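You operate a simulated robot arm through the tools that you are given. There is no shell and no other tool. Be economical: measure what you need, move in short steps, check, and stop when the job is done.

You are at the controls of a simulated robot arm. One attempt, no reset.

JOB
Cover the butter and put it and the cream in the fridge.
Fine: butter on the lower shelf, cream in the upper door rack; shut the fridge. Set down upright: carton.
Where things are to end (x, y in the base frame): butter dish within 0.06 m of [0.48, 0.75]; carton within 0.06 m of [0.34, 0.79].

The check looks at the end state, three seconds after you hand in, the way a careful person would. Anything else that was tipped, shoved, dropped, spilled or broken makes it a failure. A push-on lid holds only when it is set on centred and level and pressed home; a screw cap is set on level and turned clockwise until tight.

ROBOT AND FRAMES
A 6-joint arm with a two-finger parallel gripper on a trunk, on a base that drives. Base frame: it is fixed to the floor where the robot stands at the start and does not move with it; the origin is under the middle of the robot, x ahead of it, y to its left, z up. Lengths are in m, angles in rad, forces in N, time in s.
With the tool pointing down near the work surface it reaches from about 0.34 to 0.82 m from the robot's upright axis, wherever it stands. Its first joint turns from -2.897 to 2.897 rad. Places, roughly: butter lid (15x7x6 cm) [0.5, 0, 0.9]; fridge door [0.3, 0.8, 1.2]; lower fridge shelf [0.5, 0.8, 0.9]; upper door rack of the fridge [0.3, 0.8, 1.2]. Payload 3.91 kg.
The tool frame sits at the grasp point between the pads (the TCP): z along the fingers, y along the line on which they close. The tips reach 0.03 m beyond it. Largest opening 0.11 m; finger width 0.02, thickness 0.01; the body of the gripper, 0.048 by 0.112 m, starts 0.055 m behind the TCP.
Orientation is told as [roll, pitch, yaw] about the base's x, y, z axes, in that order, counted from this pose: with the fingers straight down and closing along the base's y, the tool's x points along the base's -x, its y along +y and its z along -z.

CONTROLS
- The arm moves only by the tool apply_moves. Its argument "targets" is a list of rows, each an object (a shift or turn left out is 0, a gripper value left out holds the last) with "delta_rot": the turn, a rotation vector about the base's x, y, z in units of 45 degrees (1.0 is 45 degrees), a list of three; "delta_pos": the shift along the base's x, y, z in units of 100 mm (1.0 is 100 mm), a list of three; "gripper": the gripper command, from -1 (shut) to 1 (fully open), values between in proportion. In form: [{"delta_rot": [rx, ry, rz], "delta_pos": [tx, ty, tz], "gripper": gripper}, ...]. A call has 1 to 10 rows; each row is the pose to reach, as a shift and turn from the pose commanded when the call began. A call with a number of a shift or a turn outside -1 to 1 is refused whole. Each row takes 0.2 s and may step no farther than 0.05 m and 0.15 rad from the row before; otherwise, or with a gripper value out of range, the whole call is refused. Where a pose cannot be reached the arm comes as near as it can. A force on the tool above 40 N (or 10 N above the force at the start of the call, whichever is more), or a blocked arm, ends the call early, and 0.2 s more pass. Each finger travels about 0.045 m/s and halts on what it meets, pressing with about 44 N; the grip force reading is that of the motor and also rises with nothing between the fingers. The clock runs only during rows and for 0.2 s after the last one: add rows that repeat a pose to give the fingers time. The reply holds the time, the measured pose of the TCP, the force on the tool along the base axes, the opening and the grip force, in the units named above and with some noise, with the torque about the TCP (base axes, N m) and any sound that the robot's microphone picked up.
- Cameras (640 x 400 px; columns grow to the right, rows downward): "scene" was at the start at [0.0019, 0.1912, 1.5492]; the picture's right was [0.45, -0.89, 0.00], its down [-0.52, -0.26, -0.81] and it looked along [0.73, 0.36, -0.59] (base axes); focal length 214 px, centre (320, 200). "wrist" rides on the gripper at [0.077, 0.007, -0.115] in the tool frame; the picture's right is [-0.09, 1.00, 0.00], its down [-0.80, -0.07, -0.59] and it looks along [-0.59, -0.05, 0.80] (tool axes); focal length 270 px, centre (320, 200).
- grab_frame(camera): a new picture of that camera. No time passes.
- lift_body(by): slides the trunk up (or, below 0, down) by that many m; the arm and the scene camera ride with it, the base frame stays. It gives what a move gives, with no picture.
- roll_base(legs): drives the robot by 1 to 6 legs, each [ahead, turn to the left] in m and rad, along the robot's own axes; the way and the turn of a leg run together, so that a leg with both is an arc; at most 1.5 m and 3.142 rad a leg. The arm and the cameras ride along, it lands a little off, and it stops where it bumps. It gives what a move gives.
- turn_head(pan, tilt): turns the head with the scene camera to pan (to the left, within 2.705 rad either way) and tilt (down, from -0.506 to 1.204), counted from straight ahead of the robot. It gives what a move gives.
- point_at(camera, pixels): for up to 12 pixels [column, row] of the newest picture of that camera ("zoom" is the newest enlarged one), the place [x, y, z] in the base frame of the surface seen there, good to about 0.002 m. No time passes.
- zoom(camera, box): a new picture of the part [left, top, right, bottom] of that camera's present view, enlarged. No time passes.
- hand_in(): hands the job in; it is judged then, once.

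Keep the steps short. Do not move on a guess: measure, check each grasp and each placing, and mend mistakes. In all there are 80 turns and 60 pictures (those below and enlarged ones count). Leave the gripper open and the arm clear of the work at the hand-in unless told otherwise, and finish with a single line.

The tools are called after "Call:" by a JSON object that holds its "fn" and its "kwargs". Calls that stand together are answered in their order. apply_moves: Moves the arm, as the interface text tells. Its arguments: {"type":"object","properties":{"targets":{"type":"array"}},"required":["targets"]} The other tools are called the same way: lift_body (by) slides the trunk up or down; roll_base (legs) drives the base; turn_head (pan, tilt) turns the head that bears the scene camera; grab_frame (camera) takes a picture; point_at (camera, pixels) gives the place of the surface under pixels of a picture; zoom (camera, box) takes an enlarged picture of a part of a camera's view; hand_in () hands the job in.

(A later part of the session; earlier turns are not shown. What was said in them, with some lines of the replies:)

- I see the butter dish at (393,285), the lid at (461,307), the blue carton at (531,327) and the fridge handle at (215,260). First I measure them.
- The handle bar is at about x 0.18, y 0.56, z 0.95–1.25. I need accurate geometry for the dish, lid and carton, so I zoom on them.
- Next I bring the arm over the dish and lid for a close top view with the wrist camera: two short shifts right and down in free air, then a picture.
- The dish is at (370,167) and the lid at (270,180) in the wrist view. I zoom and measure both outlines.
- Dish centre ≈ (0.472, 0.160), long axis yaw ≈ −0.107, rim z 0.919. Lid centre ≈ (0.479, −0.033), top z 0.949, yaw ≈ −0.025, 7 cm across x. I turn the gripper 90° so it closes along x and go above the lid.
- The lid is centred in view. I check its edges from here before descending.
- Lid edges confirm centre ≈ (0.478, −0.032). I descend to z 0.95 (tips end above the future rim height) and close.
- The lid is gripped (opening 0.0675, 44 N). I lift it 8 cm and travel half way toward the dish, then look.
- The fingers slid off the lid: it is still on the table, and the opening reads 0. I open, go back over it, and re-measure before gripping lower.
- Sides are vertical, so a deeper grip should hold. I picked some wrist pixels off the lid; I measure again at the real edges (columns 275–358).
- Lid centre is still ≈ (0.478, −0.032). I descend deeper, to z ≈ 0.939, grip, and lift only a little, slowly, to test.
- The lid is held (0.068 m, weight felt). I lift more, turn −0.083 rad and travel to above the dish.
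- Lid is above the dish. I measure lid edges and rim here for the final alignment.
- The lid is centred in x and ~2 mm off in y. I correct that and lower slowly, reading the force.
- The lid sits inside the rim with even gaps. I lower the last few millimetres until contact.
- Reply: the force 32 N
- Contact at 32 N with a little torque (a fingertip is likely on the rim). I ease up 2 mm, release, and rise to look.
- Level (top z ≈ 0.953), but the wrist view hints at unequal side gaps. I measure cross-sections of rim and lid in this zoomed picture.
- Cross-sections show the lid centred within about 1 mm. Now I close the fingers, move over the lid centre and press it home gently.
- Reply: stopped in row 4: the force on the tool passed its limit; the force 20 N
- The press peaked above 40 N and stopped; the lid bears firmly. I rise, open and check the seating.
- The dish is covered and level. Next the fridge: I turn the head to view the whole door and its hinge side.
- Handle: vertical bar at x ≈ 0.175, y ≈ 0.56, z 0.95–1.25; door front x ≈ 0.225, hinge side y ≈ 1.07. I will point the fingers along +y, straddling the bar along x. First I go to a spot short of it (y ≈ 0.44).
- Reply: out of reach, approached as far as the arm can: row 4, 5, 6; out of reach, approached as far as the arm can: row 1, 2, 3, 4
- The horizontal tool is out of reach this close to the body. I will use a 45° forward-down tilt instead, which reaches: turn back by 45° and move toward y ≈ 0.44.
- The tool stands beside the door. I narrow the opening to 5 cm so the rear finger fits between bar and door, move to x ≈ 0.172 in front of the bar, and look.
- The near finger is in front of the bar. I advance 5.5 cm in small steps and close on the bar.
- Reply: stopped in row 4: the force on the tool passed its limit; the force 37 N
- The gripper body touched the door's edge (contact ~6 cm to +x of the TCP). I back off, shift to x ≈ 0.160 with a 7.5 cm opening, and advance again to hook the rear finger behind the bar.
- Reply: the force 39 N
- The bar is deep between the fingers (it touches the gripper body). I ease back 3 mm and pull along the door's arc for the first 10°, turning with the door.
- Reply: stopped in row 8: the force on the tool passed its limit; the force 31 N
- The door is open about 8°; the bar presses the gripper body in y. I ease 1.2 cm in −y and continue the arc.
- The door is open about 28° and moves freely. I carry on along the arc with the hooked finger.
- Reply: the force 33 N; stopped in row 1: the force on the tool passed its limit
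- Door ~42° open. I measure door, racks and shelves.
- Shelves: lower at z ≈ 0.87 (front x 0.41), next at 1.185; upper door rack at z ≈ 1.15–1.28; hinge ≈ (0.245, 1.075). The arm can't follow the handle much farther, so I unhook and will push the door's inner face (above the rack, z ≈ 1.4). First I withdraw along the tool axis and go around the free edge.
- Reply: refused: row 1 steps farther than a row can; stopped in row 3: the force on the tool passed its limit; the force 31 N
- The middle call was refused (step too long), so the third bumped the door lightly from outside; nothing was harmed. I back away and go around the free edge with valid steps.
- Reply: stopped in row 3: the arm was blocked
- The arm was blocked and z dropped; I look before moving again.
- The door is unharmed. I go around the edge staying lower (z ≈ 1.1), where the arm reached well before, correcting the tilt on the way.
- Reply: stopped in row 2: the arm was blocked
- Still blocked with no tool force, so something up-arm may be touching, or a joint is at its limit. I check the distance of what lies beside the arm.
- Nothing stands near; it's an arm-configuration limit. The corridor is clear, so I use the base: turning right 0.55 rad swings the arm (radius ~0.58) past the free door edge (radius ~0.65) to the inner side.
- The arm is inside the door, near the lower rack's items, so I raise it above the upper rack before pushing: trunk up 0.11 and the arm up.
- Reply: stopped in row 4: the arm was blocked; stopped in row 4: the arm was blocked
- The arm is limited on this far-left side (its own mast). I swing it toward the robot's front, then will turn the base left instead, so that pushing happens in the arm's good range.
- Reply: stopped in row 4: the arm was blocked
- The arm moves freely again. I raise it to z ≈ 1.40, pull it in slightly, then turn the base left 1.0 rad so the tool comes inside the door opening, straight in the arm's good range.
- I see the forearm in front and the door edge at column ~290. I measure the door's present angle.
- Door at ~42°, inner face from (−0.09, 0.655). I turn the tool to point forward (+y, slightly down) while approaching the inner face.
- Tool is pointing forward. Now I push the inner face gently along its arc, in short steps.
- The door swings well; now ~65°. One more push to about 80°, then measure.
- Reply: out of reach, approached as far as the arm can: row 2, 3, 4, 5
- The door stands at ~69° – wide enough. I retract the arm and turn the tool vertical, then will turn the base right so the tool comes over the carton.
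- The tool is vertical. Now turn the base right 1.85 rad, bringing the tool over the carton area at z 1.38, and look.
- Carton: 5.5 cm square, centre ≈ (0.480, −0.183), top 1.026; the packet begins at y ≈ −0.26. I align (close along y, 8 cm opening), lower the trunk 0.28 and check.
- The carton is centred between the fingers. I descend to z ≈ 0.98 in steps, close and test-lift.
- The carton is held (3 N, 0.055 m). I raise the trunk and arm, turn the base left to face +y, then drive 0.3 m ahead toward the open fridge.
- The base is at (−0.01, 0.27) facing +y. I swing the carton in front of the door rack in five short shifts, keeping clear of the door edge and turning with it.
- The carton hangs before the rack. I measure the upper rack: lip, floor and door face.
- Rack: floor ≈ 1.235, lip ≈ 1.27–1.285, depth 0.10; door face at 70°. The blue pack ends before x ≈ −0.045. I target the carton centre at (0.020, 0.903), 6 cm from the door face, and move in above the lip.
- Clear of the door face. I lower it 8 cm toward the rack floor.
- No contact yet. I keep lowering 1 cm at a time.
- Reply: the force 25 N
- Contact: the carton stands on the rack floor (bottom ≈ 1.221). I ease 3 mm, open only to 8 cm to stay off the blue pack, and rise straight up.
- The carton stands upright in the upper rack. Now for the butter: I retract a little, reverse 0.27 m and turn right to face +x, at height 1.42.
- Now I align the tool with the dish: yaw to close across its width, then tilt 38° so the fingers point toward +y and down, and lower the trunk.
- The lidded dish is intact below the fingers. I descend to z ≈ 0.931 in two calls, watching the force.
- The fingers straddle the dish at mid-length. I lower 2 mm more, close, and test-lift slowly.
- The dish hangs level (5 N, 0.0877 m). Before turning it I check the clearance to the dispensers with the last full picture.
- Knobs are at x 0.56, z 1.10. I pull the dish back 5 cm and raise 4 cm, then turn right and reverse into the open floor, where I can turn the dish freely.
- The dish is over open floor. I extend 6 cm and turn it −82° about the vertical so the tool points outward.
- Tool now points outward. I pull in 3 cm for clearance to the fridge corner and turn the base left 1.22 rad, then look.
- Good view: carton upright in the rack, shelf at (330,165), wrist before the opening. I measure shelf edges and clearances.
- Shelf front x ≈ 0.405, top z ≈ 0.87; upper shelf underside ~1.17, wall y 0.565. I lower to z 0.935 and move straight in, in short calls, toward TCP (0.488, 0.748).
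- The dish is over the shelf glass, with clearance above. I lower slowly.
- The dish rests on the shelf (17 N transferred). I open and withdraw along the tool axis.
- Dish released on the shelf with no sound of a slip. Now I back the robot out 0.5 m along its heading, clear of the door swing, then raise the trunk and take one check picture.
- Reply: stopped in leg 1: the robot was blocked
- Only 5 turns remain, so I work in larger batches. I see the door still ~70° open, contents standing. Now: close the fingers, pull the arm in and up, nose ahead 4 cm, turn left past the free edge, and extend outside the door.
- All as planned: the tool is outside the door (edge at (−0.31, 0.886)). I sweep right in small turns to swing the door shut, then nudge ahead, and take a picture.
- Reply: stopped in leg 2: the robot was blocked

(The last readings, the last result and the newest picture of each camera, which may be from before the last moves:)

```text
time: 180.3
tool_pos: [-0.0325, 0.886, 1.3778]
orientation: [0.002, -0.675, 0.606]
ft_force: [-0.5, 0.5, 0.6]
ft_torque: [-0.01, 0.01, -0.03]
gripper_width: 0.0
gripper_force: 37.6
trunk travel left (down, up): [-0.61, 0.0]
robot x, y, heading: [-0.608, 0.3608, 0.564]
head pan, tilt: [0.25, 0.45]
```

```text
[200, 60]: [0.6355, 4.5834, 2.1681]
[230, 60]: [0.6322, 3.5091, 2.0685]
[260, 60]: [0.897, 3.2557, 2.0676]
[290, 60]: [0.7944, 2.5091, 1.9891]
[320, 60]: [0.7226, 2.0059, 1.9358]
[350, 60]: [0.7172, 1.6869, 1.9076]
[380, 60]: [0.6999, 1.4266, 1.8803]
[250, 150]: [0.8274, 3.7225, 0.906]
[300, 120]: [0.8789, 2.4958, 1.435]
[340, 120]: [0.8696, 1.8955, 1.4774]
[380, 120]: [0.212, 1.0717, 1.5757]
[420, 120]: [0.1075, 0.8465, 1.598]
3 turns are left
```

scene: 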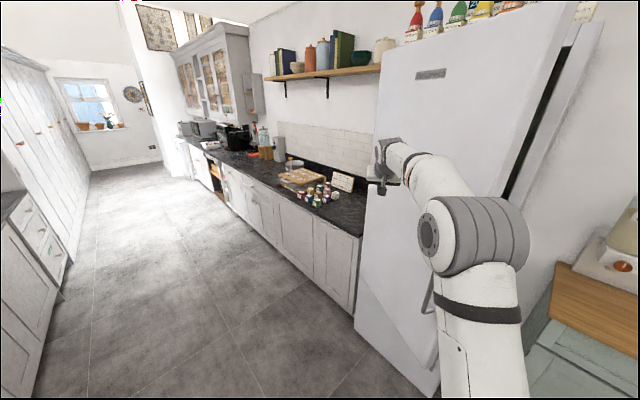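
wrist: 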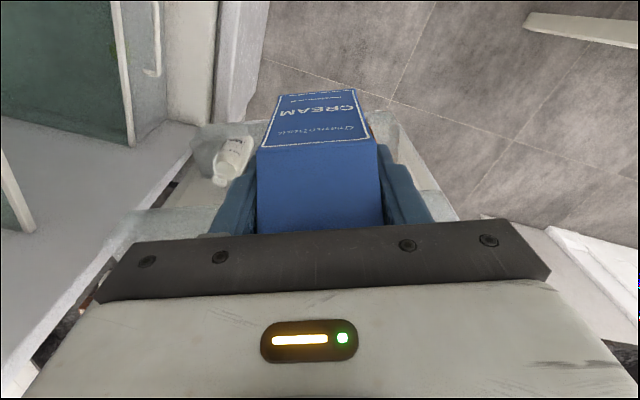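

The door is now at ~25°, and the block came from up-arm contact. I move ahead 0.1 m and turn right in small separate steps so the arm's tip pushes the face shut, then nudge ahead and look.

Call:
{"fn": "roll_base", "kwargs": {"legs": [[0.1, 0]]}}

Call:
{"fn": "roll_base", "kwargs": {"legs": [[0, -0.2]]}}

Call:
{"fn": "roll_base", "kwargs": {"legs": [[0, -0.25]]}}

Call:
{"fn": "roll_base", "kwargs": {"legs": [[0.08, 0]]}}

Call:
{"fn": "turn_head", "kwargs": {"pan": 0.3, "tilt": 0.35}}

Call:
{"fn": "grab_frame", "kwargs": {"camera": "scene"}}

Call:
{"fn": "point_at", "kwargs": {"camera": "scene", "pixels": [[230, 100], [260, 100], [290, 100], [320, 100], [350, 100], [380, 100], [410, 100], [440, 100], [470, 100], [500, 100], [530, 100], [560, 100]]}}

```text
time: 181.5
tool_pos: [0.0533, 0.9402, 1.378]
orientation: [0.001, -0.675, 0.606]
ft_force: [0.0, 0.4, 0.5]
ft_torque: [0.04, 0.01, -0.01]
gripper_width: 0.0001
gripper_force: 37.4
trunk travel left (down, up): [-0.61, 0.0]
robot x, y, heading: [-0.5247, 0.4102, 0.565]
head pan, tilt: [0.25, 0.45]
```

```text
time: 182.4
tool_pos: [0.0933, 0.8919, 1.3792]
orientation: [0.009, -0.676, 0.521]
ft_force: [-0.4, 0.0, -0.2]
ft_torque: [0.01, 0.04, 0.02]
gripper_width: 0.0
gripper_force: 37.8
trunk travel left (down, up): [-0.61, 0.0]
robot x, y, heading: [-0.521, 0.4115, 0.5]
head pan, tilt: [0.25, 0.45]
stopped in leg 1: the force on the tool passed its limit (the readings are from after the stop); the commanded pose is now the measured one
```

```text
time: 183.7
tool_pos: [0.1953, 0.7242, 1.3784]
orientation: [0.008, -0.677, 0.273]
ft_force: [0.7, 0.9, 0.0]
ft_torque: [0.02, 0.05, -0.03]
gripper_width: 0.0
gripper_force: 37.6
trunk travel left (down, up): [-0.61, 0.0]
robot x, y, heading: [-0.5241, 0.4242, 0.25]
head pan, tilt: [0.25, 0.45]
```

```text
time: 184.5
tool_pos: [0.1981, 0.7163, 1.3824]
orientation: [0.003, -0.662, 0.264]
ft_force: [-30.5, -11.2, 5.7]
ft_torque: [-0.23, 0.39, -0.38]
gripper_width: 0.0
gripper_force: 37.9
trunk travel left (down, up): [-0.61, 0.0]
robot x, y, heading: [-0.5154, 0.4241, 0.257]
head pan, tilt: [0.25, 0.45]
stopped in leg 1: the force on the tool passed its limit (the readings are from after the stop); the commanded pose is now the measured one
```

```text
time: 185.2
tool_pos: [0.1976, 0.7176, 1.3829]
orientation: [0.004, -0.664, 0.265]
ft_force: [-34.9, -13.0, 6.8]
ft_torque: [-0.23, 0.46, -0.37]
gripper_width: 0.0001
gripper_force: 38.0
trunk travel left (down, up): [-0.61, 0.0]
robot x, y, heading: [-0.5108, 0.4215, 0.251]
head pan, tilt: [0.3, 0.351]
```

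```text
0 pictures are left
```

scene: 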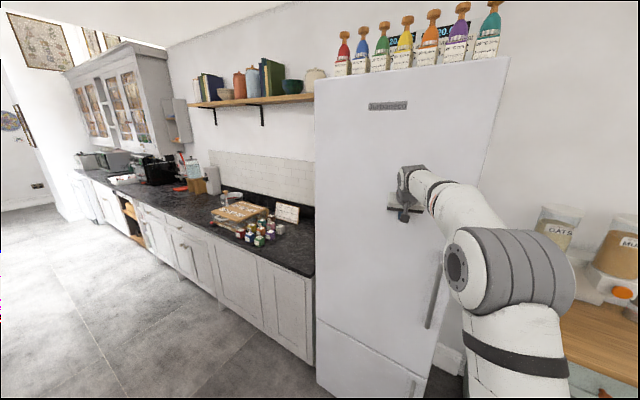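

```text
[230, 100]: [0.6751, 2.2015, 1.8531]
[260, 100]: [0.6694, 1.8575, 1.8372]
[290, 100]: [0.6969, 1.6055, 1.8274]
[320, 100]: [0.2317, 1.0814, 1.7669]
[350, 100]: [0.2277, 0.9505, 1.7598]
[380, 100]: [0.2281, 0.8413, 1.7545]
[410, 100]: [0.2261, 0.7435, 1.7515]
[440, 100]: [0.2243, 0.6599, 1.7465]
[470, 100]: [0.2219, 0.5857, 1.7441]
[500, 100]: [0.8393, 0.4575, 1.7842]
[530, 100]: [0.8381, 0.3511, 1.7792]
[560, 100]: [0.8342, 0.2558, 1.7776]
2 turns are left
```

The door face is at x 0.222–0.232 along its whole width, the same as when closed at the start: the fridge is shut. I draw the tool back from the door and open the gripper.

Call:
{"fn": "apply_moves", "kwargs": {"targets": [{"delta_pos": [-0.3, -0.1, 0]}, {"delta_pos": [-0.6, -0.2, 0], "gripper": 1}, {"delta_pos": [-0.9, -0.3, 0]}, {"delta_pos": [-1.0, -0.3, 0]}, {"delta_pos": [-1.0, -0.3, 0]}, {"delta_pos": [-1.0, -0.3, 0]}, {"delta_pos": [-1.0, -0.3, 0]}, {"delta_pos": [-1.0, -0.3, 0]}]}}

Call:
{"fn": "point_at", "kwargs": {"camera": "scene", "pixels": [[330, 200], [480, 90], [440, 280]]}}

```text
time: 186.9
tool_pos: [0.1055, 0.6887, 1.3771]
orientation: [0.004, -0.657, 0.265]
ft_force: [-0.4, 0.0, -0.3]
ft_torque: [-0.02, -0.02, -0.04]
gripper_width: 0.11
gripper_force: 0.1
trunk travel left (down, up): [-0.61, 0.0]
robot x, y, heading: [-0.5089, 0.4243, 0.254]
head pan, tilt: [0.3, 0.351]
```

```text
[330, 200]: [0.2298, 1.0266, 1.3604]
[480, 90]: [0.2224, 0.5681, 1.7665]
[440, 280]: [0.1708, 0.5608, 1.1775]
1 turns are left
```

The gripper is open, the arm is clear, and the handle is back at its starting place (0.17, 0.56). I hand in.

Call:
{"fn": "hand_in", "kwargs": {}}

```text
The job is handed in.
```

I covered the butter and set it on the lower shelf, stood the cream upright in the upper door rack, and shut the fridge; I had no picture of the dish after letting go of it, nor of the inside once the door was shut.
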